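You operate a simulated robot arm through the tools that you are given. There is no shell and no other tool.

The job below is to be done with a simulated robot arm. You get a single attempt, and the scene is never put back.

Task
Try the green gauge in the three blocks by the plug test holder; orange ring on the tight one.
Fine: the blocks stay where they stand; gauge back in its rack; leave the rest.

It is judged by the outcome, as a careful person would: the job done as asked, and still so three seconds after it is handed in. It fails if anything else is knocked over, pushed out of place, dropped, spilled or broken.

Robot
A 6-joint arm with a two-finger gripper, fixed in place. Base frame: the origin is at the foot of the arm, x ahead of it, y to its left, z up; the work surface is at about z = 820. Lengths are in mm, angles in rad, forces in N, time in s.
With the tool pointing down near the work surface it reaches from about 120 to 680 mm from the base axis. Its first joint turns from -1.152 to 1.152 rad. Payload 2.45 kg.
The TCP is the grasp point between the finger pads, 30 mm short of the fingertips. In the tool frame z runs along the fingers and y along their closing line. Largest opening 106 mm; the body of the gripper starts 79 mm behind the TCP.
Orientation is told as [roll, pitch, yaw] about the base's x, y, z axes, in that order, counted from this pose: with the fingers straight down and closing along the base's y, the tool's x points along the base's -x, its y along +y and its z along -z.

Tools
- The arm moves only by the tool play_rows. Its argument "plan" is one flat list of numbers, 7 for each row, row after row: the shift along the base's x, y, z in mm, then the turn, a rotation vector about the base's x, y, z in rad, then the closure, from 0 (fully open) to 1 (shut). In form: [tx, ty, tz, ax, ay, az, grip, tx, ty, tz, ax, ay, az, grip, ...]. A call has 1 to 20 rows; each row shifts and turns the commanded pose from where the row before left it. Rows are played at 5 a second. More than 50 mm and 0.15 rad between two rows, or a gripper value outside its range, and nothing of the call is played. A pose out of reach is approached as far as the arm can. The call stops where the force on the tool passes 40 N (or 10 N more than at its start, if that is more) or the arm is blocked; 0.2 s more then pass. The fingers move at their own pace (about 153 mm/s each) and stop on an object; they squeeze with about 39 N. The grip force told is the motor's: it shows also when the fingers shut on nothing. Time passes only in rows, and 0.2 s behind the last, so rows that do not move let the fingers close. It gives the time, the measured TCP pose, the force on the tool (base axes), the opening and the grip force at its end, in the units of the frame above (readings bear some noise), with the torque about the TCP (base axes, N m) and any sound that the robot's microphone picked up.
- Cameras (640 x 400 px; columns grow to the right, rows downward): "scene" is fixed at [69.1, 430.8, 1398]; the picture's right is [-0.60, -0.80, 0.00], its down [-0.49, 0.37, -0.79] and it looks along [0.63, -0.48, -0.62] (base axes); focal length 334 px, centre (320, 200). "wrist" rides on the gripper at [76, -2, -106] in the tool frame; the picture's right is [0.02, 1.00, 0.00], its down [-0.78, 0.02, -0.62] and it looks along [-0.62, 0.01, 0.78] (tool axes); focal length 247 px, centre (320, 200). There is no depth. A picture from a camera that has moved, and an enlarged one, comes with that camera's place and axes in the base frame and with its lens.
- capture(camera): a new picture of that camera. It takes no simulated time.
- enlarge(camera, box): a new picture of the part [left, top, right, bottom] of that camera's present view, enlarged. It takes no simulated time.
- sign_off(): hands the job in; it is judged then, once.

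Nothing tells you positions but the pictures and the camera data. Unless the task says otherwise, let go and move clear before handing in.

The tools are called after "Emit:" as a command line: name --argument value ..., lists and objects as JSON in quotes. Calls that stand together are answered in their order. play_rows: Moves the arm, as the interface text tells. Its arguments: {"type":"object","properties":{"plan":{"type":"array"}},"required":["plan"]} The other tools are called the same way: capture (camera) takes a picture; enlarge (camera, box) takes an enlarged picture of a part of a camera's view; sign_off () hands the job in.

At the start:

```text
t: 0.0
ee_pos: [363.9, -55.4, 1151.6]
tcp_rot: [0.001, -0.001, 0.001]
wrist_force: [-0.4, 0.3, -0.4]
wrist_torque: [0.01, 0.0, -0.03]
opening: 105.9
finger_force: 0.1
```

scene: 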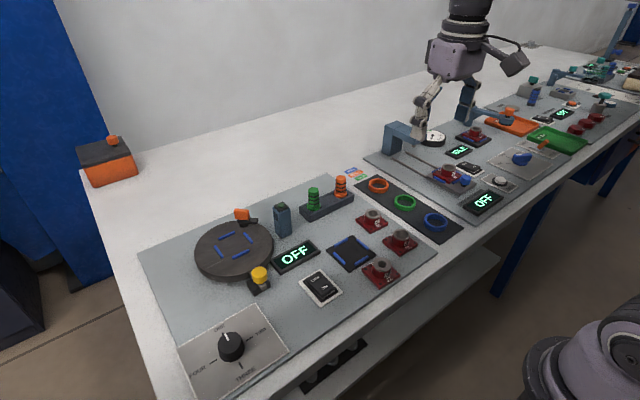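
wrist: 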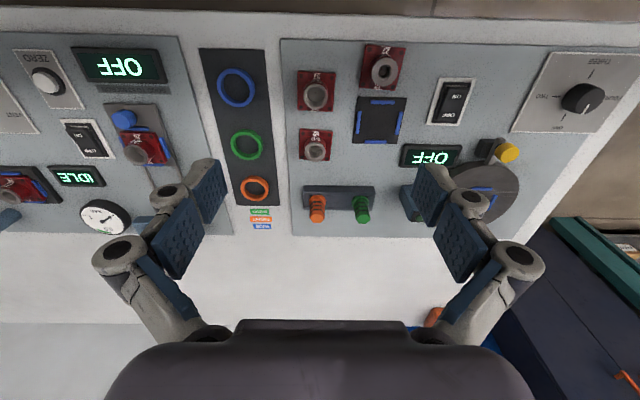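

I see a bench with a rack holding a green and an orange gauge, three red blocks with bores, and three rings (orange, green, blue) on a dark mat. I'll look closer before moving.

Emit:
enlarge --camera "scene" --box '[280, 160, 480, 300]'

Emit:
enlarge --camera "wrist" --box '[190, 30, 420, 240]'

Emit:
enlarge --camera "scene" --box '[360, 60, 640, 220]'

Emit:
enlarge --camera "scene" --box '[140, 180, 340, 320]'

```text
2.86 times, centred on (380, 230) of scene
camera zoom: at [69.1, 430.8, 1398.0], right [-0.6, -0.8, 0.0], down [-0.49, 0.37, -0.79], along [0.63, -0.48, -0.62], focal length 955 px, centre (149, 114)
```

zoom: 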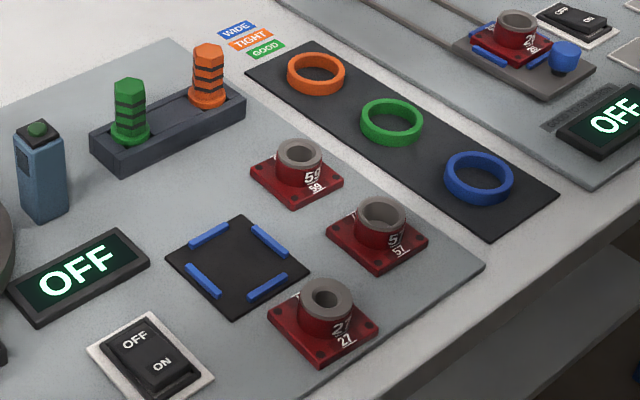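

```text
1.90 times, centred on (305, 135) of wrist
camera zoom: at [288.4, -56.3, 1258.5], right [-0.02, 1.0, 0.0], down [0.78, 0.02, 0.62], along [0.62, 0.01, -0.78], focal length 470 px, centre (349, 324)
```

zoom: 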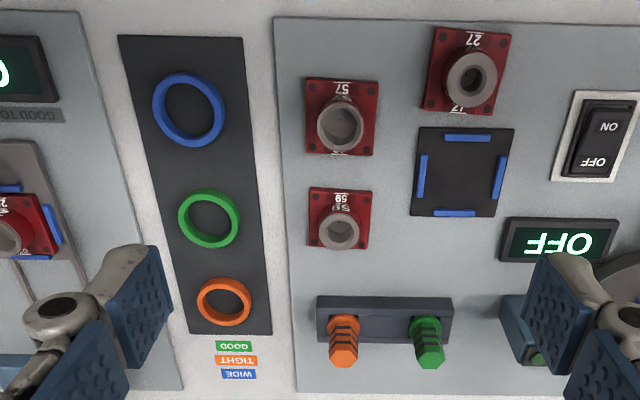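

```text
2.29 times, centred on (500, 140) of scene
camera zoom: at [69.1, 430.8, 1398.0], right [-0.6, -0.8, 0.0], down [-0.49, 0.37, -0.79], along [0.63, -0.48, -0.62], focal length 764 px, centre (-91, 337)
```

zoom: 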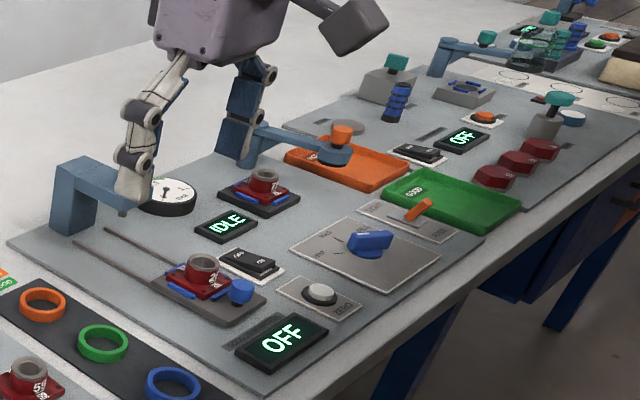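

```text
2.86 times, centred on (240, 250) of scene
camera zoom: at [69.1, 430.8, 1398.0], right [-0.6, -0.8, 0.0], down [-0.49, 0.37, -0.79], along [0.63, -0.48, -0.62], focal length 955 px, centre (549, 57)
```

zoom: 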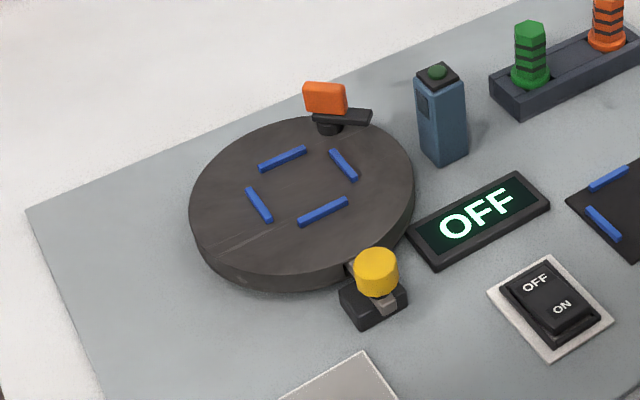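

The label reads blue WIDE, orange TIGHT and green GOOD. The three blocks, 59, 57 and 27, stand near (490,-62), (399,-63) and (362,37), and the green gauge is near (617,34) with its top at about z = 900. I'll move up for a closer look at the gauge.

Emit:
play_rows --plan '[30, 20, -10, 0, 0, 0, 0, 35, 23, -13, 0, 0, 0, 0, 35, 23, -13, 0, 0, 0, 0, 36, 23.4, -15, 0, 0, 0, 0, 0, 0, 0, 0, 0, 0, 0.45, 0, 0, 0, 0, 0, 0, 0.45]'

Emit:
capture --camera "wrist"

Emit:
capture --camera "scene"

```text
t: 1.4
ee_pos: [499.5, 34.8, 1098.9]
tcp_rot: [0.001, 0.002, 0.0]
wrist_force: [-0.2, 0.4, 0.0]
wrist_torque: [0.01, 0.0, 0.02]
opening: 58.2
finger_force: 0.1
```

```text
taken
camera wrist: at [423.5, 33.5, 1205.4], right [-0.02, 1.0, 0.0], down [0.78, 0.02, 0.62], along [0.62, 0.01, -0.78], focal length 247 px, centre (320, 200)
```

wrist: 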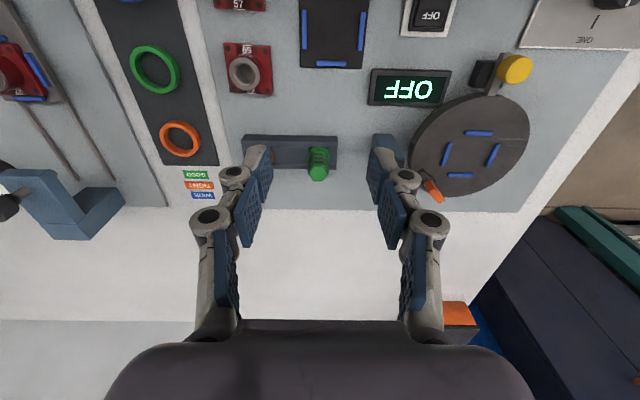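

```text
taken
```

scene: 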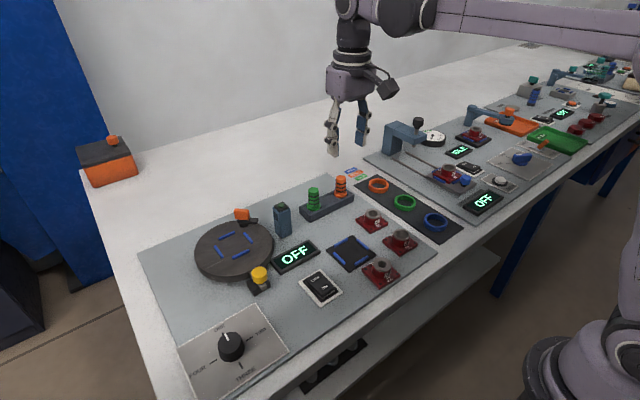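

The gauge now sits on the gripper's mid-line in the wrist view. I'll enlarge it to judge the hex orientation and its position.

Emit:
enlarge --camera "wrist" --box '[230, 110, 410, 222]'

Emit:
enlarge --camera "scene" --box '[260, 160, 380, 235]'

```text
3.56 times, centred on (320, 166) of wrist
camera zoom: at [423.5, 33.5, 1205.4], right [-0.02, 1.0, 0.0], down [0.78, 0.02, 0.62], along [0.62, 0.01, -0.78], focal length 878 px, centre (320, 321)
```

zoom: 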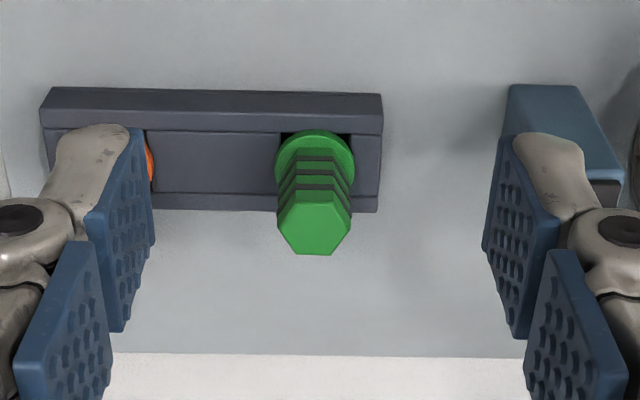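

```text
5.33 times, centred on (320, 198) of scene
camera zoom: at [69.1, 430.8, 1398.0], right [-0.6, -0.8, 0.0], down [-0.49, 0.37, -0.79], along [0.63, -0.48, -0.62], focal length 1782 px, centre (320, 213)
```

zoom: 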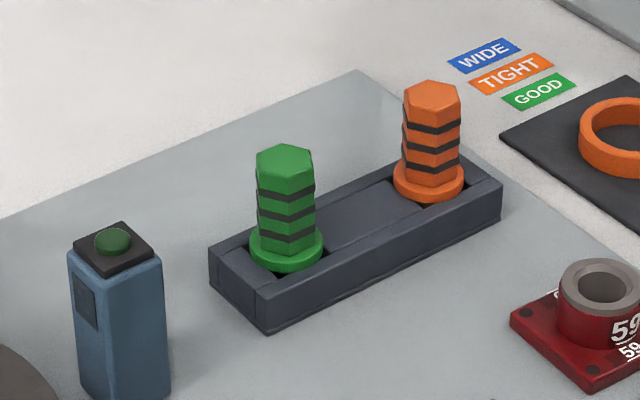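

The hex has its corners along y and its flats turned 30° off the gripper, so I'll yaw 0.524 rad to meet the flats. The gauge axis is about (616, 34), its flange top about z = 852 and its head about z = 900. I'll come in above it and check.

Emit:
play_rows --plan '[23.3, 0, -30, 0, 0, 0.131, 0.45, 23.3, 0, -30, 0, 0, 0.131, 0.45, 23.3, 0, -30, 0, 0, 0.131, 0.45, 23.3, 0, -30, 0, 0, 0.131, 0.45, 23.3, 0, -30, 0, 0, 0, 0.45, 0, 0, 0, 0, 0, 0, 0.45, 0, 0, 0, 0, 0, 0, 0.45]'

Emit:
capture --camera "wrist"

Emit:
enlarge --camera "scene" --box '[260, 120, 400, 235]'

```text
t: 3.0
ee_pos: [617.5, 36.4, 951.5]
tcp_rot: [-0.001, -0.001, 0.524]
wrist_force: [-0.4, -0.2, -0.4]
wrist_torque: [0.02, 0.01, 0.01]
opening: 58.3
finger_force: 0.2
```

```text
taken
camera wrist: at [551.7, -4.4, 1057.0], right [-0.52, 0.85, 0.0], down [0.67, 0.41, 0.62], along [0.53, 0.32, -0.78], focal length 247 px, centre (320, 200)
```

wrist: 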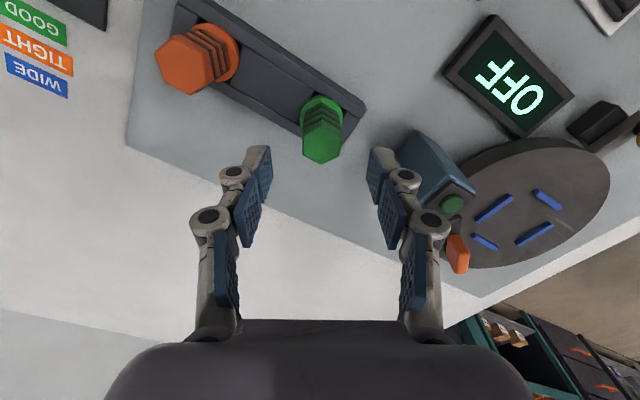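

```text
3.48 times, centred on (330, 178) of scene
camera zoom: at [69.1, 430.8, 1398.0], right [-0.6, -0.8, 0.0], down [-0.49, 0.37, -0.79], along [0.63, -0.48, -0.62], focal length 1162 px, centre (285, 278)
```

zoom: 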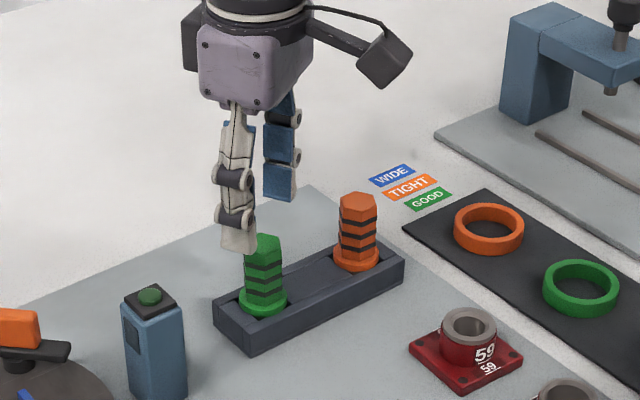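

The hand is just above the gauge. I'll zoom in to measure any leftover offset.

Emit:
enlarge --camera "wrist" --box '[230, 80, 410, 192]'

Emit:
play_rows --plan '[0, 0, 0, 0, 0, 0, 0.45]'

Emit:
play_rows --plan '[0, 0, 0, 0, 0, 0, 0.45]'

```text
3.56 times, centred on (320, 136) of wrist
camera zoom: at [551.7, -4.4, 1057.0], right [-0.52, 0.85, 0.0], down [0.67, 0.41, 0.62], along [0.53, 0.32, -0.78], focal length 878 px, centre (320, 428)
```

zoom: 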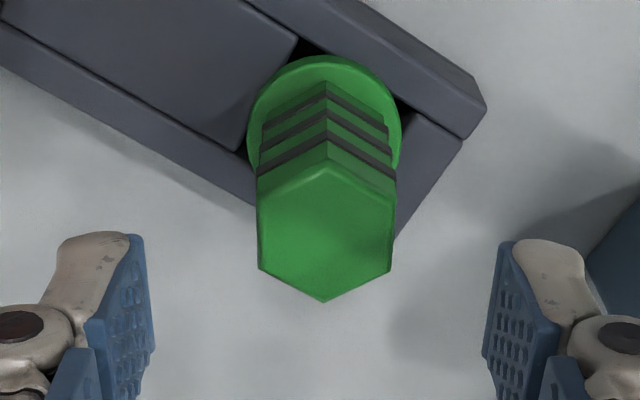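

```text
t: 3.4
ee_pos: [617.1, 35.6, 952.5]
tcp_rot: [0.0, 0.0, 0.523]
wrist_force: [-0.3, 0.6, -0.3]
wrist_torque: [0.0, 0.02, 0.02]
opening: 58.1
finger_force: 0.2
```

```text
t: 3.8
ee_pos: [617.7, 34.7, 951.2]
tcp_rot: [0.001, 0.0, 0.523]
wrist_force: [0.0, -0.2, 0.5]
wrist_torque: [0.01, -0.01, -0.05]
opening: 58.5
finger_force: 0.1
```

The flats line up with the pads, the lateral offset is about 0 and the forward offset about 1 mm. I'll go down to about z = 886 and close on the handle.

Emit:
play_rows --plan '[0.8, 0.5, -22, 0, 0, 0, 0.45, 0, 0, -22, 0, 0, 0, 0.45, 0, 0, -21.5, 0, 0, 0, 0.45, 0, 0, 0, 0, 0, 0, 0.45]'

Emit:
enlarge --camera "scene" --box '[260, 130, 380, 235]'

Emit:
capture --camera "wrist"

```text
t: 4.8
ee_pos: [615.5, 33.8, 885.5]
tcp_rot: [0.0, 0.0, 0.524]
wrist_force: [0.3, -0.4, -0.1]
wrist_torque: [0.02, 0.02, -0.03]
opening: 58.5
finger_force: 0.1
```

```text
3.81 times, centred on (320, 182) of scene
camera zoom: at [69.1, 430.8, 1398.0], right [-0.6, -0.8, 0.0], down [-0.49, 0.37, -0.79], along [0.63, -0.48, -0.62], focal length 1273 px, centre (320, 267)
```

zoom: 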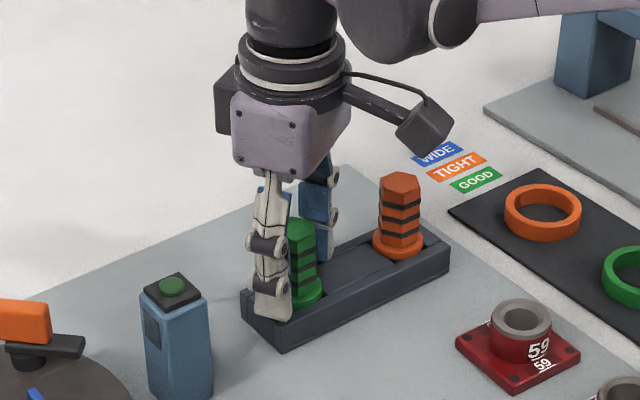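

```text
taken
camera wrist: at [550.7, -5.1, 991.4], right [-0.52, 0.85, 0.0], down [0.67, 0.41, 0.62], along [0.53, 0.32, -0.78], focal length 247 px, centre (320, 200)
```

wrist: 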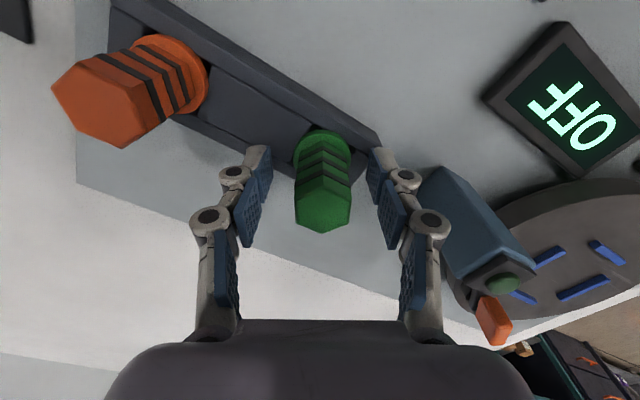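

Emit:
play_rows --plan '[0, 0, 0, 0, 0, 0, 0.6, 0, 0, 0, 0, 0, 0, 0.7, 0, 0, 0, 0, 0, 0, 0.75, 0, 0, 0, 0, 0, 0, 0.8, 0, 0, 0, 0, 0, 0, 0.85, 0, 0, 0, 0, 0, 0, 1, 0, 0, 0, 0, 0, 0, 1]'

Emit:
enlarge --camera "wrist" --box '[230, 80, 410, 240]'

```text
t: 6.4
ee_pos: [616.4, 34.0, 885.6]
tcp_rot: [0.001, -0.002, 0.523]
wrist_force: [1.4, -0.2, 6.7]
wrist_torque: [-0.01, -0.02, -0.06]
opening: 34.2
finger_force: 39.0
```

```text
2.50 times, centred on (320, 160) of wrist
camera zoom: at [550.7, -5.1, 991.9], right [-0.52, 0.85, 0.0], down [0.67, 0.41, 0.62], along [0.53, 0.32, -0.78], focal length 617 px, centre (320, 300)
```

zoom: 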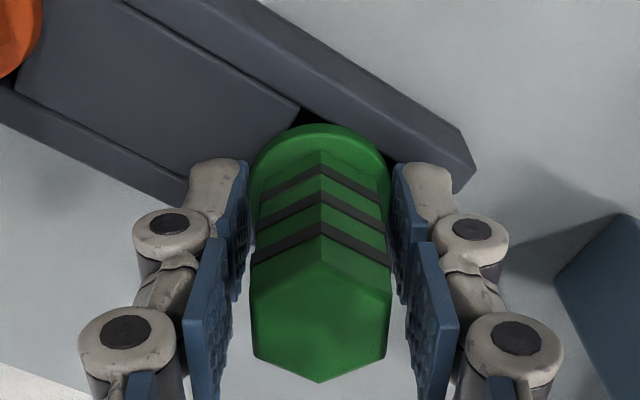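

The fingertips stopped at 34 mm, on the flange instead of the hex, with a slight upward push. I'll open, raise 8 mm and close again.

Emit:
play_rows --plan '[0, 0, 0, 0, 0, 0, 0.5, 0, 0, 0, 0, 0, 0, 0.5, 0, 0, 8, 0, 0, 0, 0.5, 0, 0, 0, 0, 0, 0, 0.5]'

Emit:
enlarge --camera "wrist" --box '[230, 80, 410, 240]'

```text
t: 7.4
ee_pos: [617.3, 33.5, 893.9]
tcp_rot: [-0.002, 0.0, 0.523]
wrist_force: [-0.3, -0.1, 0.2]
wrist_torque: [-0.01, 0.02, 0.01]
opening: 52.9
finger_force: 0.0
```

```text
2.50 times, centred on (320, 160) of wrist
camera zoom: at [551.3, -5.3, 999.8], right [-0.52, 0.85, 0.0], down [0.67, 0.41, 0.62], along [0.53, 0.32, -0.78], focal length 617 px, centre (320, 300)
```

zoom: 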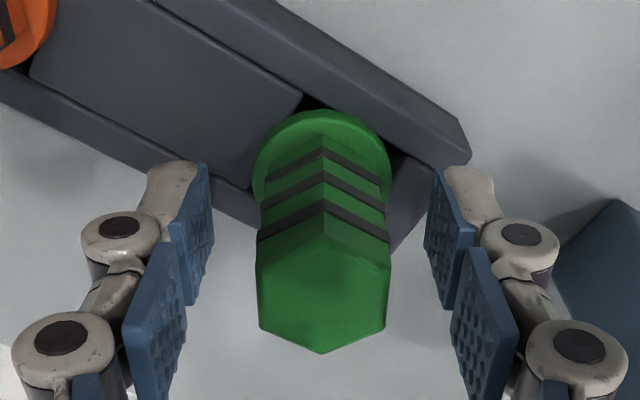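

Emit:
play_rows --plan '[0, 0, 0, 0, 0, 0, 0.6, 0, 0, 0, 0, 0, 0, 0.7, 0, 0, 0, 0, 0, 0, 0.75, 0, 0, 0, 0, 0, 0, 0.8, 0, 0, 0, 0, 0, 0, 1, 0, 0, 0, 0, 0, 0, 1, 0, 0, 0, 0, 0, 0, 1]'

Emit:
enlarge --camera "wrist" --box '[230, 80, 410, 240]'

Emit:
enlarge --camera "scene" --box '[260, 130, 380, 235]'

```text
t: 9.0
ee_pos: [616.6, 34.0, 893.5]
tcp_rot: [0.0, 0.0, 0.524]
wrist_force: [0.3, 0.1, 0.6]
wrist_torque: [0.01, 0.02, 0.0]
opening: 24.9
finger_force: 39.4
```

```text
2.50 times, centred on (320, 160) of wrist
camera zoom: at [551.3, -5.3, 999.7], right [-0.52, 0.85, 0.0], down [0.67, 0.41, 0.62], along [0.53, 0.32, -0.78], focal length 617 px, centre (320, 300)
```

zoom: 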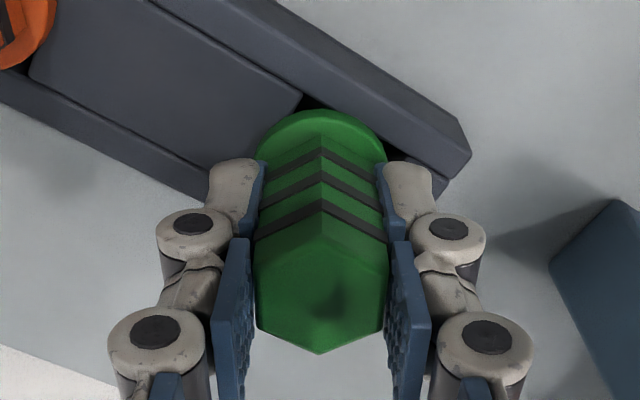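

```text
3.81 times, centred on (320, 182) of scene
camera zoom: at [69.1, 430.8, 1398.0], right [-0.6, -0.8, 0.0], down [-0.49, 0.37, -0.79], along [0.63, -0.48, -0.62], focal length 1273 px, centre (320, 267)
```

zoom: 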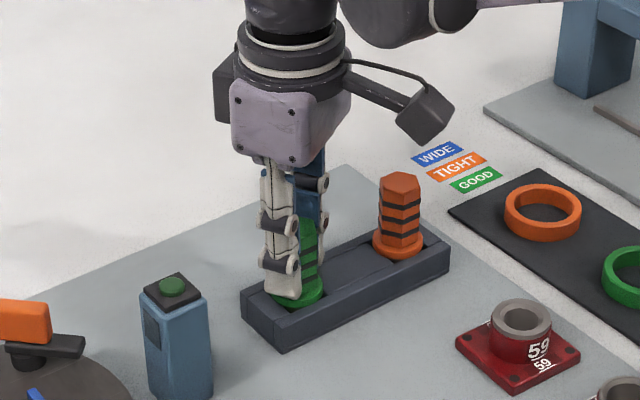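

The pads are now firm on the hex at 24.9 mm. I'll lift straight up.

Emit:
play_rows --plan '[0, 0, 10, 0, 0, 0, 1, 0, 0, 15, 0, 0, 0, 1, 0, 0, 20, 0, 0, 0, 1, 0, 0, 25, 0, 0, 0, 1, 0, 0, 20, 0, 0, 0, 1, 0, 0, 0, 0, 0, 0, 1]'

Emit:
enlarge --camera "scene" --box '[260, 100, 400, 235]'

Emit:
capture --camera "wrist"

```text
t: 10.4
ee_pos: [618.5, 35.8, 984.0]
tcp_rot: [0.0, 0.0, 0.525]
wrist_force: [0.5, 0.4, -0.7]
wrist_torque: [0.02, 0.02, 0.0]
opening: 25.0
finger_force: 39.0
```

```text
2.96 times, centred on (330, 168) of scene
camera zoom: at [69.1, 430.8, 1398.0], right [-0.6, -0.8, 0.0], down [-0.49, 0.37, -0.79], along [0.63, -0.48, -0.62], focal length 990 px, centre (290, 296)
```

zoom: 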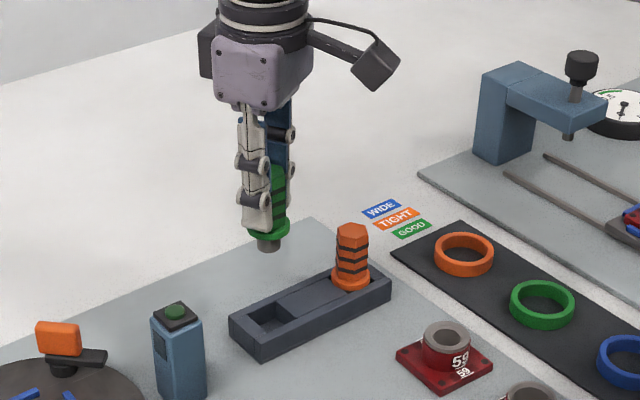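

```text
taken
camera wrist: at [553.7, -4.5, 1090.4], right [-0.52, 0.85, 0.0], down [0.67, 0.41, 0.62], along [0.53, 0.32, -0.78], focal length 247 px, centre (320, 200)
```

wrist: 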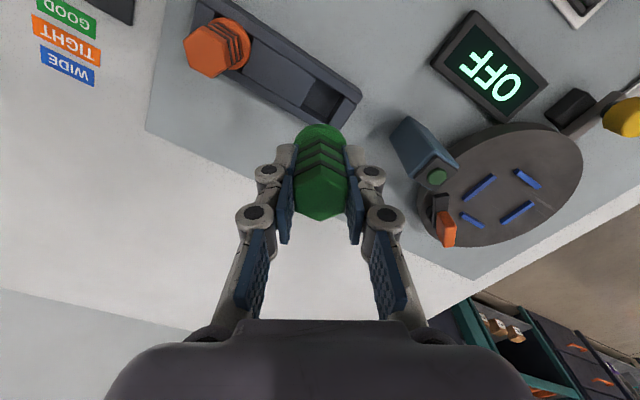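

The gauge is out of the rack with a dark plug below its flange, and the rack did not move. I'll look closely at the plug and the bores.

Emit:
enlarge --camera "scene" --box '[300, 150, 350, 190]'

Emit:
enlarge --camera "scene" --box '[345, 195, 445, 295]'

```text
10.00 times, centred on (325, 170) of scene
camera zoom: at [69.1, 430.8, 1398.0], right [-0.6, -0.8, 0.0], down [-0.49, 0.37, -0.79], along [0.63, -0.48, -0.62], focal length 3342 px, centre (270, 500)
```

zoom: 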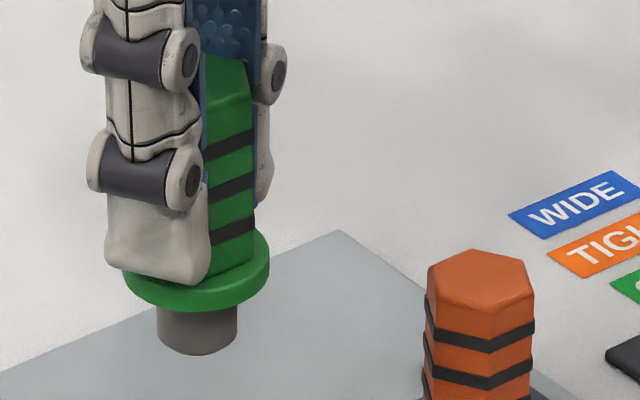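

```text
4.00 times, centred on (395, 245) of scene
camera zoom: at [69.1, 430.8, 1398.0], right [-0.6, -0.8, 0.0], down [-0.49, 0.37, -0.79], along [0.63, -0.48, -0.62], focal length 1337 px, centre (20, 20)
```

zoom: 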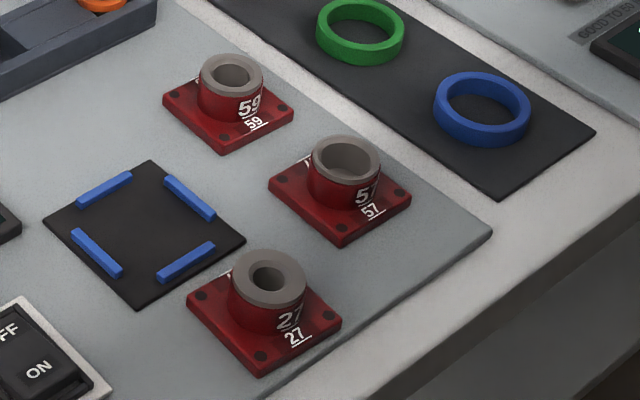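

The plug is about 19 to 20 mm across and about 19 mm long. By eye the bores are roughly 22 mm (59), 29 mm (57) and 18 mm (27), but I'll try each one as asked. I'll carry the gauge to hover over block 59 first.

Emit:
play_rows --plan '[-26, -19, 10, 0, 0, 0, 1, -34, -26, 6, 0, 0, 0, 1, -34, -26, 0, 0, 0, 0, 1, -34, -26, 0, 0, 0, 0, 1, 0, 0, 0, 0, 0, 0, 1, 0, 0, 0, 0, 0, 0, 1]'

Emit:
capture --camera "wrist"

Emit:
capture --camera "scene"

```text
t: 11.8
ee_pos: [489.2, -62.7, 998.6]
tcp_rot: [0.001, 0.0, 0.525]
wrist_force: [0.1, -0.2, -1.0]
wrist_torque: [-0.02, -0.01, 0.05]
opening: 24.9
finger_force: 39.1
```

```text
taken
camera wrist: at [424.0, -102.8, 1105.0], right [-0.52, 0.85, 0.0], down [0.67, 0.41, 0.62], along [0.53, 0.32, -0.78], focal length 247 px, centre (320, 200)
```

wrist: 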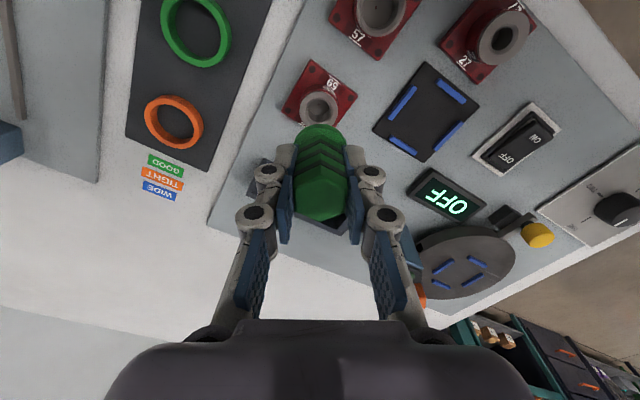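

```text
taken
```

scene: 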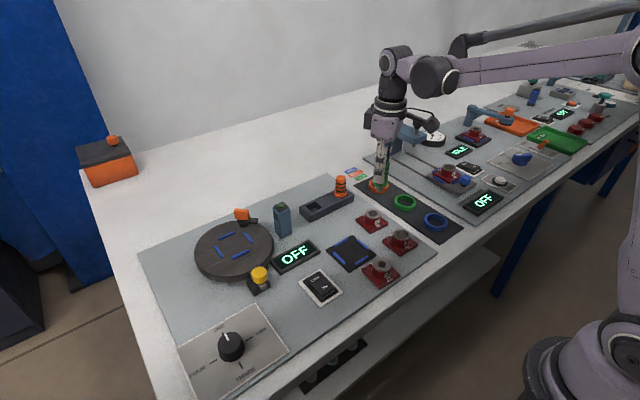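

Emit:
enlarge --camera "wrist" --box '[270, 50, 370, 230]'

Emit:
enlarge --camera "wrist" --box '[280, 60, 360, 130]'

Emit:
enlarge --camera "wrist" --box '[330, 0, 550, 130]'

```text
2.22 times, centred on (320, 140) of wrist
camera zoom: at [424.0, -102.8, 1105.0], right [-0.52, 0.85, 0.0], down [0.67, 0.41, 0.62], along [0.53, 0.32, -0.78], focal length 549 px, centre (320, 333)
```

zoom: 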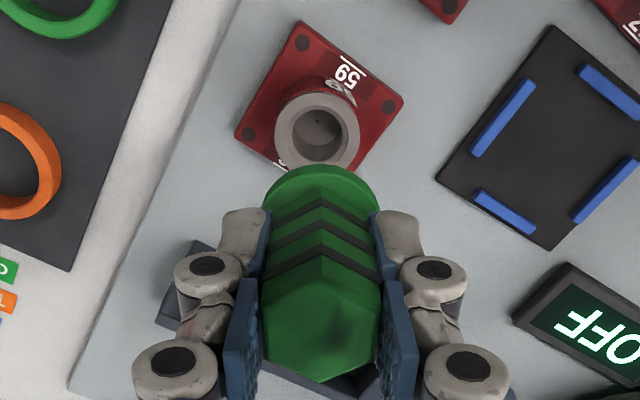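

```text
5.71 times, centred on (320, 95) of wrist
camera zoom: at [424.0, -102.8, 1105.0], right [-0.52, 0.85, 0.0], down [0.67, 0.41, 0.62], along [0.53, 0.32, -0.78], focal length 1411 px, centre (320, 800)
```

zoom: 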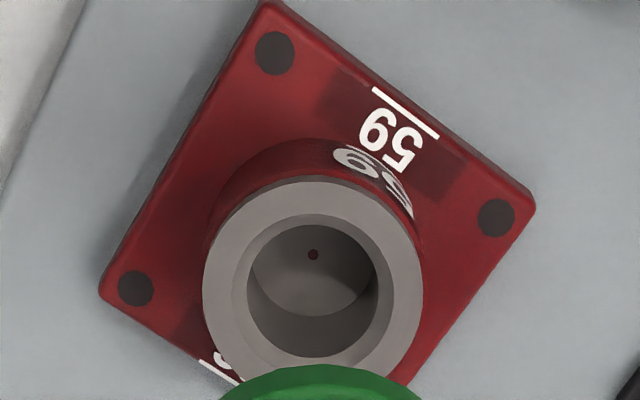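

```text
2.91 times, centred on (440, 65) of wrist
camera zoom: at [424.0, -102.8, 1105.0], right [-0.52, 0.85, 0.0], down [0.67, 0.41, 0.62], along [0.53, 0.32, -0.78], focal length 718 px, centre (-29, 593)
```

zoom: 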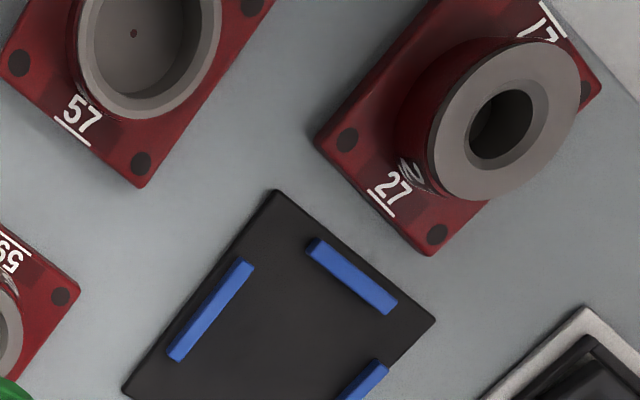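

Block 59's bore has a chamfered mouth. It lies about 8 mm ahead of the gauge axis and 2 mm to the side, at about (498,-62), with its boss top near z = 853. I'll shift over and come partway down to check from both views.

Emit:
play_rows --plan '[7.9, 2.3, -15, 0, 0, 0, 1, 0, 0, -20, 0, 0, 0, 1, 0, 0, -10, 0, 0, 0, 1, 0, 0, 0, 0, 0, 0, 1]'

Emit:
enlarge --camera "wrist" --box '[250, 60, 390, 230]'

Emit:
enlarge --camera "scene" --box '[330, 160, 420, 240]'

```text
t: 12.8
ee_pos: [498.3, -60.5, 953.4]
tcp_rot: [0.001, 0.0, 0.524]
wrist_force: [0.4, 0.3, -1.2]
wrist_torque: [0.0, 0.01, 0.01]
opening: 24.9
finger_force: 38.9
```

```text
2.35 times, centred on (320, 145) of wrist
camera zoom: at [432.9, -99.4, 1060.1], right [-0.52, 0.85, 0.0], down [0.67, 0.41, 0.62], along [0.53, 0.32, -0.78], focal length 581 px, centre (320, 329)
```

zoom: 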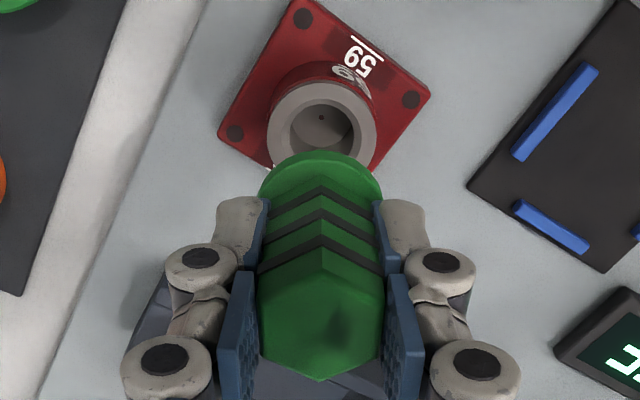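

```text
5.00 times, centred on (375, 200) of scene
camera zoom: at [69.1, 430.8, 1398.0], right [-0.6, -0.8, 0.0], down [-0.49, 0.37, -0.79], along [0.63, -0.48, -0.62], focal length 1671 px, centre (45, 200)
```

zoom: 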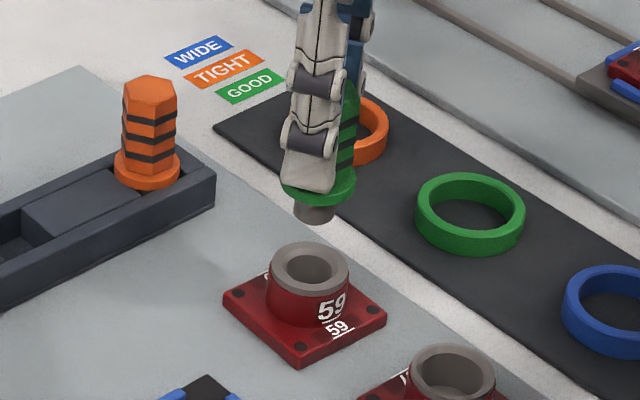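

Emit:
enlarge --camera "wrist" --box '[290, 70, 350, 130]'

Emit:
enlarge --camera "wrist" --box '[280, 120, 360, 230]'

Emit:
enlarge --camera "scene" --box '[365, 185, 415, 225]'

```text
6.67 times, centred on (320, 100) of wrist
camera zoom: at [432.9, -99.4, 1060.1], right [-0.52, 0.85, 0.0], down [0.67, 0.41, 0.62], along [0.53, 0.32, -0.78], focal length 1646 px, centre (320, 867)
```

zoom: 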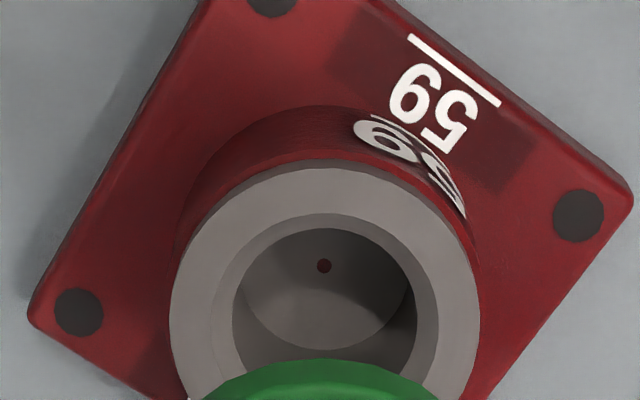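

```text
3.64 times, centred on (320, 175) of wrist
camera zoom: at [432.9, -99.4, 1060.1], right [-0.52, 0.85, 0.0], down [0.67, 0.41, 0.62], along [0.53, 0.32, -0.78], focal length 898 px, centre (320, 291)
```

zoom: 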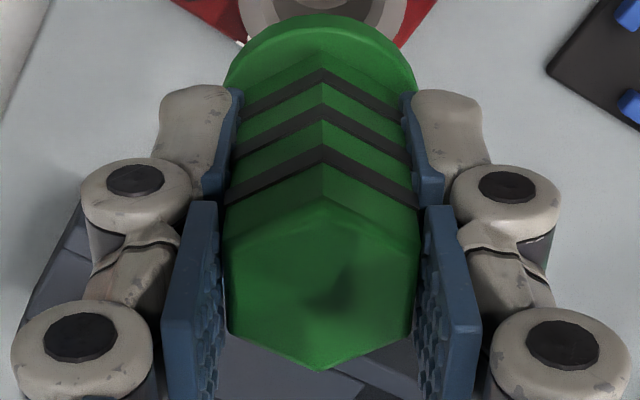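

```text
10.00 times, centred on (390, 205) of scene
camera zoom: at [69.1, 430.8, 1398.0], right [-0.6, -0.8, 0.0], down [-0.49, 0.37, -0.79], along [0.63, -0.48, -0.62], focal length 3342 px, centre (-380, 150)
```

zoom: 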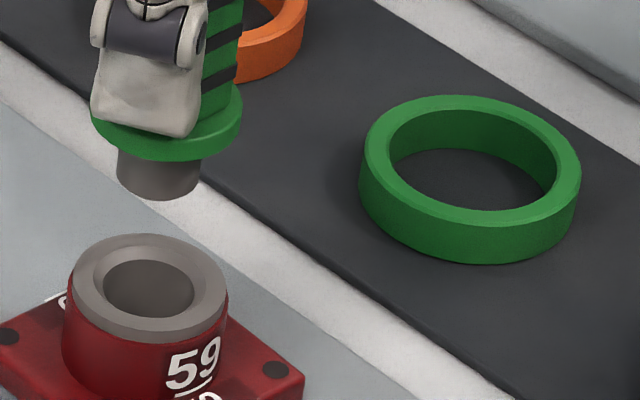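

Gauge and bore agree within about 1 mm in both views. I'll come down to just above the mouth and check again.

Emit:
play_rows --plan '[0, 0, -10, 0, 0, 0, 1, 0, 0, -10, 0, 0, 0, 1, 0, 0, -7, 0, 0, 0, 1, 0, 0, 0, 0, 0, 0, 1, 0, 0, 0, 0, 0, 0, 1]'

Emit:
enlarge --camera "wrist" --box '[280, 70, 360, 160]'

Emit:
enlarge --camera "scene" --box '[345, 185, 405, 235]'

```text
t: 14.0
ee_pos: [499.1, -60.0, 927.9]
tcp_rot: [0.0, 0.0, 0.524]
wrist_force: [0.4, -0.4, -1.5]
wrist_torque: [0.0, -0.04, 0.0]
opening: 25.0
finger_force: 39.2
```

```text
4.44 times, centred on (320, 115) of wrist
camera zoom: at [432.8, -99.2, 1033.5], right [-0.52, 0.85, 0.0], down [0.67, 0.41, 0.62], along [0.53, 0.32, -0.78], focal length 1098 px, centre (320, 578)
```

zoom: 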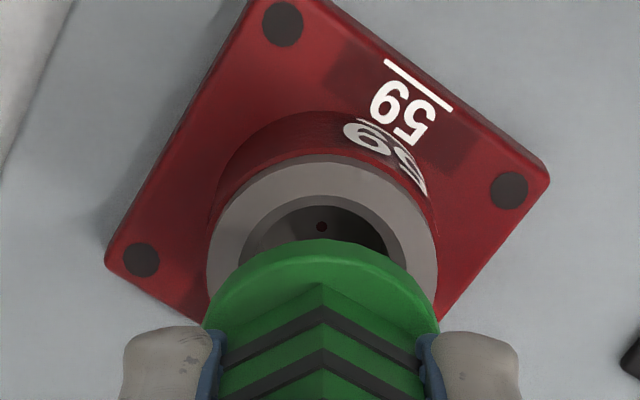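

```text
8.00 times, centred on (375, 210) of scene
camera zoom: at [69.1, 430.8, 1398.0], right [-0.6, -0.8, 0.0], down [-0.49, 0.37, -0.79], along [0.63, -0.48, -0.62], focal length 2673 px, centre (-120, 120)
```

zoom: 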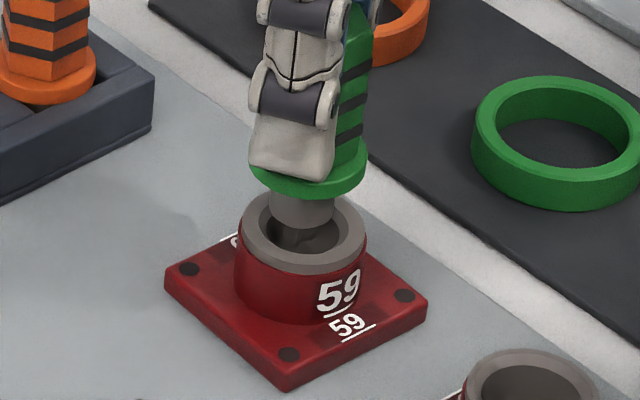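

The plug is centred over the mouth with about 1 mm of trim needed. I'll lower it slowly and watch the force.

Emit:
play_rows --plan '[-0.5, -0.3, -3, 0, 0, 0, 1, 0, 0, -3, 0, 0, 0, 1, 0, 0, -3, 0, 0, 0, 1, 0, 0, -3, 0, 0, 0, 1, 0, 0, -3, 0, 0, 0, 1, 0, 0, -3, 0, 0, 0, 1, 0, 0, 0, 0, 0, 0, 1]'

Emit:
enlarge --camera "scene" --box '[345, 185, 405, 235]'

Emit:
enlarge --camera "wrist" --box '[280, 70, 360, 160]'

```text
t: 15.6
ee_pos: [497.2, -60.7, 908.9]
tcp_rot: [-0.001, 0.0, 0.524]
wrist_force: [0.6, -0.3, -0.6]
wrist_torque: [0.02, 0.02, 0.0]
opening: 24.9
finger_force: 39.4
```

```text
8.00 times, centred on (375, 210) of scene
camera zoom: at [69.1, 430.8, 1398.0], right [-0.6, -0.8, 0.0], down [-0.49, 0.37, -0.79], along [0.63, -0.48, -0.62], focal length 2673 px, centre (-120, 120)
```

zoom: 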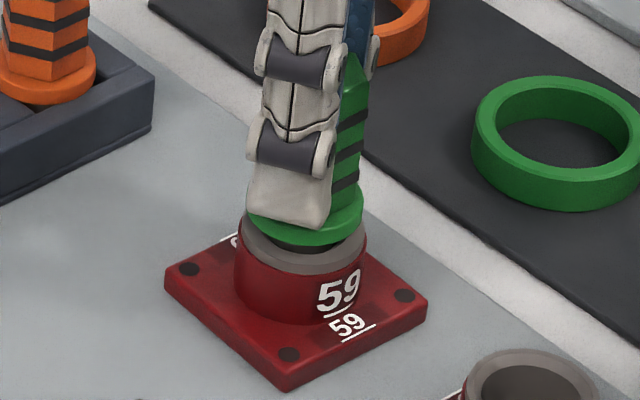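

```text
4.44 times, centred on (320, 115) of wrist
camera zoom: at [432.1, -99.7, 1015.4], right [-0.52, 0.85, 0.0], down [0.67, 0.41, 0.62], along [0.53, 0.32, -0.78], focal length 1098 px, centre (320, 578)
```

zoom: 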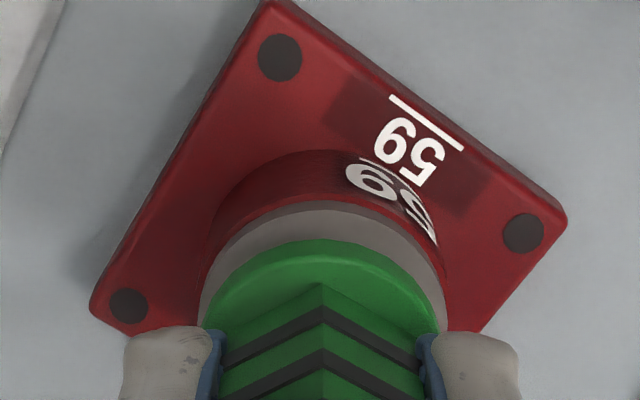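

The plug is going into 59 freely. I'll continue gently toward flange contact.

Emit:
play_rows --plan '[0, 0, -2, 0, 0, 0, 1, 0, 0, -2, 0, 0, 0, 1, 0, 0, -2, 0, 0, 0, 1, 0, 0, 0, 0, 0, 0, 1]'

Emit:
play_rows --plan '[0, 0, -1, 0, 0, 0, 1, 0, 0, 0, 0, 0, 0, 1]'

Emit:
play_rows --plan '[0, 0, -1, 0, 0, 0, 1, 0, 0, 0, 0, 0, 0, 1]'

Emit:
enlarge --camera "scene" --box '[345, 185, 405, 235]'

```text
t: 16.6
ee_pos: [497.5, -60.8, 903.2]
tcp_rot: [0.001, 0.001, 0.524]
wrist_force: [-0.6, -0.5, -0.1]
wrist_torque: [-0.01, 0.01, 0.0]
opening: 25.0
finger_force: 39.0
```

```text
t: 17.2
ee_pos: [496.9, -61.1, 902.9]
tcp_rot: [0.0, 0.0, 0.523]
wrist_force: [0.0, -0.5, 4.1]
wrist_torque: [-0.02, 0.01, 0.0]
opening: 24.7
finger_force: 38.2
```

```text
t: 17.8
ee_pos: [497.5, -60.2, 901.9]
tcp_rot: [0.0, -0.001, 0.522]
wrist_force: [3.9, 0.7, 33.1]
wrist_torque: [-0.02, -0.06, 0.0]
opening: 24.9
finger_force: 39.1
```

```text
8.00 times, centred on (375, 210) of scene
camera zoom: at [68.7, 430.8, 1398.0], right [-0.6, -0.8, 0.0], down [-0.49, 0.37, -0.79], along [0.63, -0.48, -0.61], focal length 2673 px, centre (-120, 120)
```

zoom: 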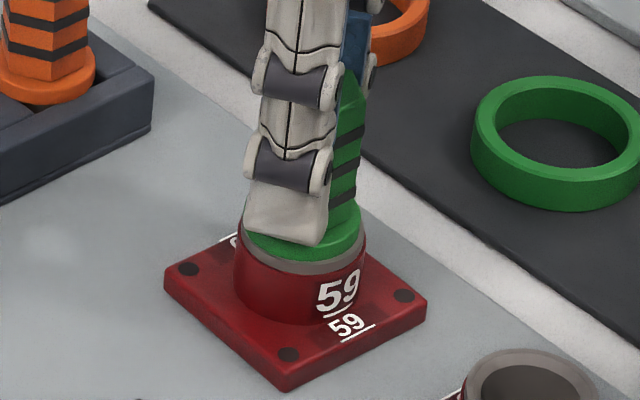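

The flange is seated fully in 59, so the gauge enters and 59 is not tight. I'll withdraw straight up and go over to block 57, near (402,-62).

Emit:
play_rows --plan '[0, 0, 2, 0, 0, 0, 1, 0, 0, 8, 0, 0, 0, 1, 0, 0, 15, 0, 0, 0, 1, 0, 0, 25, 0, 0, 0, 1, 0, 0, 25, 0, 0, 0, 1, 0, 0, 19, 0, 0, 0, 1, -31, -0.4, 0, 0, 0, 0, 1, -32, -0.4, 0, 0, 0, 0, 1, -32, -0.4, 0, 0, 0, 0, 1, 0, 0, 0, 0, 0, 0, 1, 0, 0, 0, 0, 0, 0, 1]'

Emit:
enlarge --camera "wrist" --box '[270, 50, 370, 170]'

Emit:
enlarge --camera "scene" --box '[330, 170, 450, 270]'

```text
t: 20.2
ee_pos: [402.6, -61.7, 995.8]
tcp_rot: [0.0, 0.001, 0.524]
wrist_force: [-0.1, 0.5, -1.1]
wrist_torque: [0.02, -0.02, 0.02]
opening: 24.9
finger_force: 39.1
```

```text
3.33 times, centred on (320, 110) of wrist
camera zoom: at [336.6, -100.9, 1102.1], right [-0.52, 0.85, 0.0], down [0.67, 0.41, 0.62], along [0.53, 0.32, -0.78], focal length 823 px, centre (320, 500)
```

zoom: 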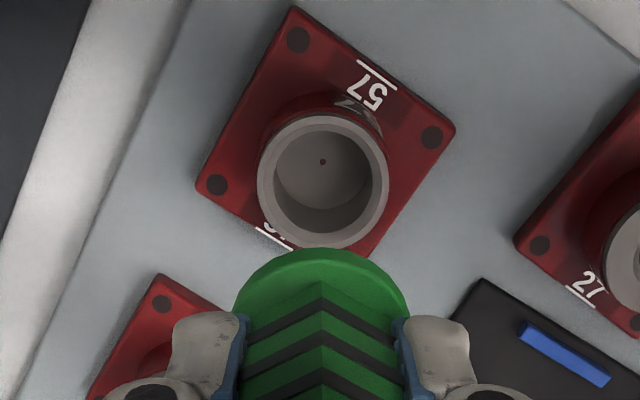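

```text
4.00 times, centred on (390, 220) of scene
camera zoom: at [69.1, 430.8, 1398.0], right [-0.6, -0.8, 0.0], down [-0.49, 0.37, -0.79], along [0.63, -0.48, -0.62], focal length 1337 px, centre (40, 120)
```

zoom: 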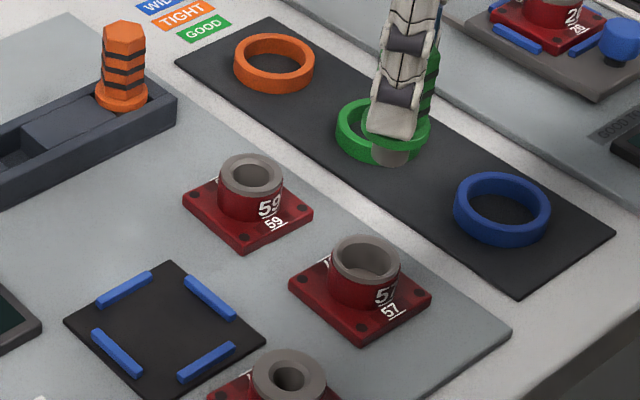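

The gauge is right over 57 in both axes, and 59 has not moved. I'll descend into 57 in stages.

Emit:
play_rows --plan '[0, 0, -25, 0, 0, 0, 1, 0, 0, -25, 0, 0, 0, 1, 0, 0, -16, 0, 0, 0, 1, 0, 0, 0, 0, 0, 0, 1]'

Emit:
enlarge --camera "scene" --box '[370, 200, 440, 260]'

Emit:
enlarge --camera "wrist" --box '[280, 70, 360, 160]'

```text
t: 21.2
ee_pos: [401.3, -61.8, 931.8]
tcp_rot: [-0.001, 0.0, 0.523]
wrist_force: [-0.4, 0.0, 0.1]
wrist_torque: [-0.02, -0.02, 0.0]
opening: 24.9
finger_force: 39.2
```

```text
6.67 times, centred on (405, 230) of scene
camera zoom: at [69.1, 430.8, 1398.0], right [-0.6, -0.8, 0.0], down [-0.49, 0.37, -0.79], along [0.63, -0.48, -0.62], focal length 2228 px, centre (-247, 0)
```

zoom: 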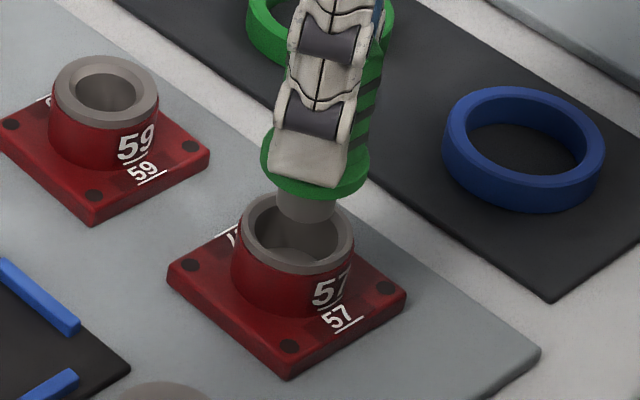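

```text
4.44 times, centred on (320, 115) of wrist
camera zoom: at [337.0, -101.3, 1037.4], right [-0.52, 0.85, 0.0], down [0.67, 0.41, 0.62], along [0.53, 0.32, -0.78], focal length 1098 px, centre (320, 578)
```

zoom: 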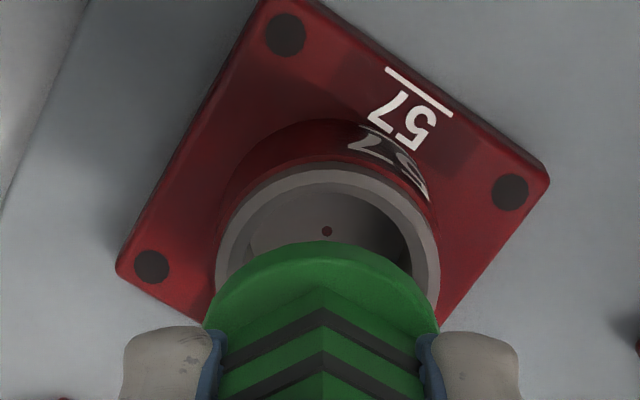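

Emit:
play_rows --plan '[0.6, 1.3, -4, 0, 0, 0, 1, 0, 0, -4, 0, 0, 0, 1, 0, 0, -4, 0, 0, 0, 1, 0, 0, -4, 0, 0, 0, 1, 0, 0, -4, 0, 0, 0, 1, 0, 0, -4, 0, 0, 0, 1, 0, 0, -2, 0, 0, 0, 1, 0, 0, 0, 0, 0, 0, 1]'

Emit:
enlarge --camera "scene" --box '[370, 200, 440, 260]'

```text
t: 23.0
ee_pos: [402.9, -60.1, 904.2]
tcp_rot: [0.0, -0.001, 0.525]
wrist_force: [0.5, 1.0, 0.4]
wrist_torque: [-0.01, -0.02, -0.01]
opening: 24.8
finger_force: 39.1
```

```text
6.67 times, centred on (405, 230) of scene
camera zoom: at [69.1, 430.8, 1398.0], right [-0.6, -0.8, 0.0], down [-0.49, 0.37, -0.79], along [0.63, -0.48, -0.62], focal length 2228 px, centre (-247, 0)
```

zoom: 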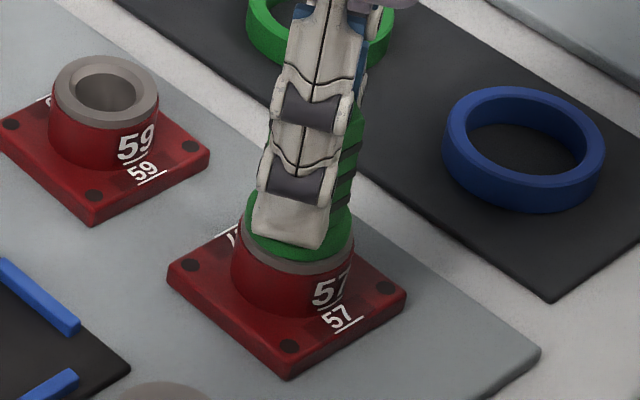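

Emit:
play_rows --plan '[0, 0, -1, 0, 0, 0, 1, 0, 0, 0, 0, 0, 0, 1]'

Emit:
play_rows --plan '[0, 0, -0.7, 0, 0, 0, 1, 0, 0, 0, 0, 0, 0, 1]'

```text
t: 23.6
ee_pos: [403.2, -59.7, 903.6]
tcp_rot: [0.0, 0.0, 0.525]
wrist_force: [0.7, 1.5, -1.1]
wrist_torque: [-0.01, 0.01, 0.02]
opening: 24.7
finger_force: 39.1
```

```text
t: 24.2
ee_pos: [403.0, -61.2, 902.3]
tcp_rot: [0.0, 0.0, 0.524]
wrist_force: [-0.6, -1.3, -0.4]
wrist_torque: [-0.02, 0.01, 0.0]
opening: 24.7
finger_force: 38.9
```

Emit:
play_rows --plan '[0, 0, -0.7, 0, 0, 0, 1, 0, 0, 0, 0, 0, 0, 1]'

Emit:
enlarge --camera "scene" --box '[370, 200, 440, 260]'

```text
t: 24.8
ee_pos: [403.4, -60.0, 901.6]
tcp_rot: [0.0, 0.0, 0.524]
wrist_force: [-1.0, -0.5, 27.1]
wrist_torque: [0.0, -0.01, 0.01]
opening: 25.1
finger_force: 38.9
```

```text
6.67 times, centred on (405, 230) of scene
camera zoom: at [68.7, 430.8, 1398.0], right [-0.6, -0.8, 0.0], down [-0.49, 0.37, -0.79], along [0.63, -0.48, -0.61], focal length 2228 px, centre (-247, 0)
```

zoom: 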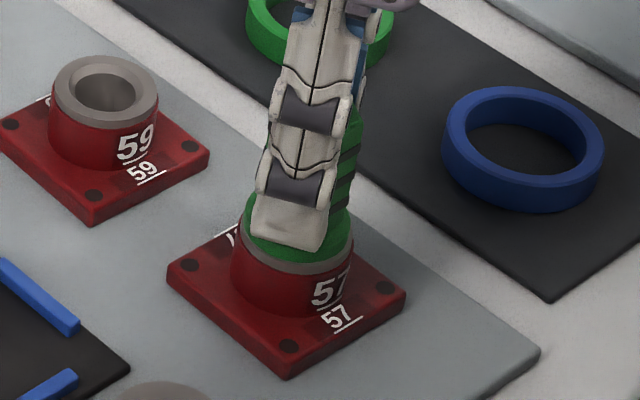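

The gauge seats fully in 57 as well. Now I'll take it up and over to block 27, near (364,38).

Emit:
play_rows --plan '[0, 0, 2, 0, 0, 0, 1, 0, 0, 8, 0, 0, 0, 1, 0, 0, 15, 0, 0, 0, 1, 0, 0, 25, 0, 0, 0, 1, 0, 0, 25, 0, 0, 0, 1, 0, 0, 19, 0, 0, 0, 1, -13, 32, 0, 0, 0, 0, 1, -13, 33, 0, 0, 0, 0, 1, -13, 33, 0, 0, 0, 0, 1, 0, 0, 0, 0, 0, 0, 1, 0, 0, 0, 0, 0, 0, 1]'

Emit:
enlarge --camera "wrist" --box '[270, 40, 370, 160]'

Emit:
enlarge --camera "scene" --box '[330, 190, 450, 290]'

```text
t: 27.2
ee_pos: [363.7, 37.8, 995.4]
tcp_rot: [-0.001, 0.0, 0.523]
wrist_force: [0.7, 0.0, -0.6]
wrist_torque: [0.0, 0.0, -0.02]
opening: 25.0
finger_force: 39.1
```

```text
3.33 times, centred on (320, 100) of wrist
camera zoom: at [298.0, -1.0, 1102.3], right [-0.52, 0.85, 0.0], down [0.67, 0.41, 0.62], along [0.53, 0.32, -0.78], focal length 823 px, centre (320, 533)
```

zoom: 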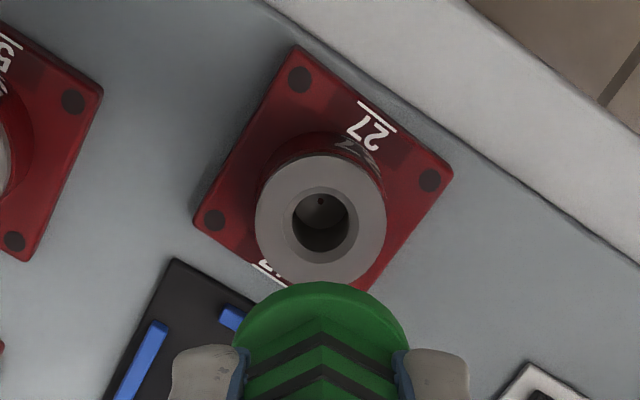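

```text
4.00 times, centred on (390, 240) of scene
camera zoom: at [69.1, 430.8, 1398.0], right [-0.6, -0.8, 0.0], down [-0.49, 0.37, -0.79], along [0.63, -0.48, -0.62], focal length 1337 px, centre (40, 40)
```

zoom: 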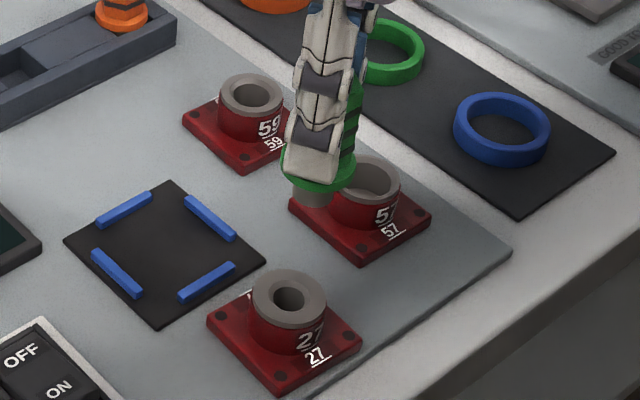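

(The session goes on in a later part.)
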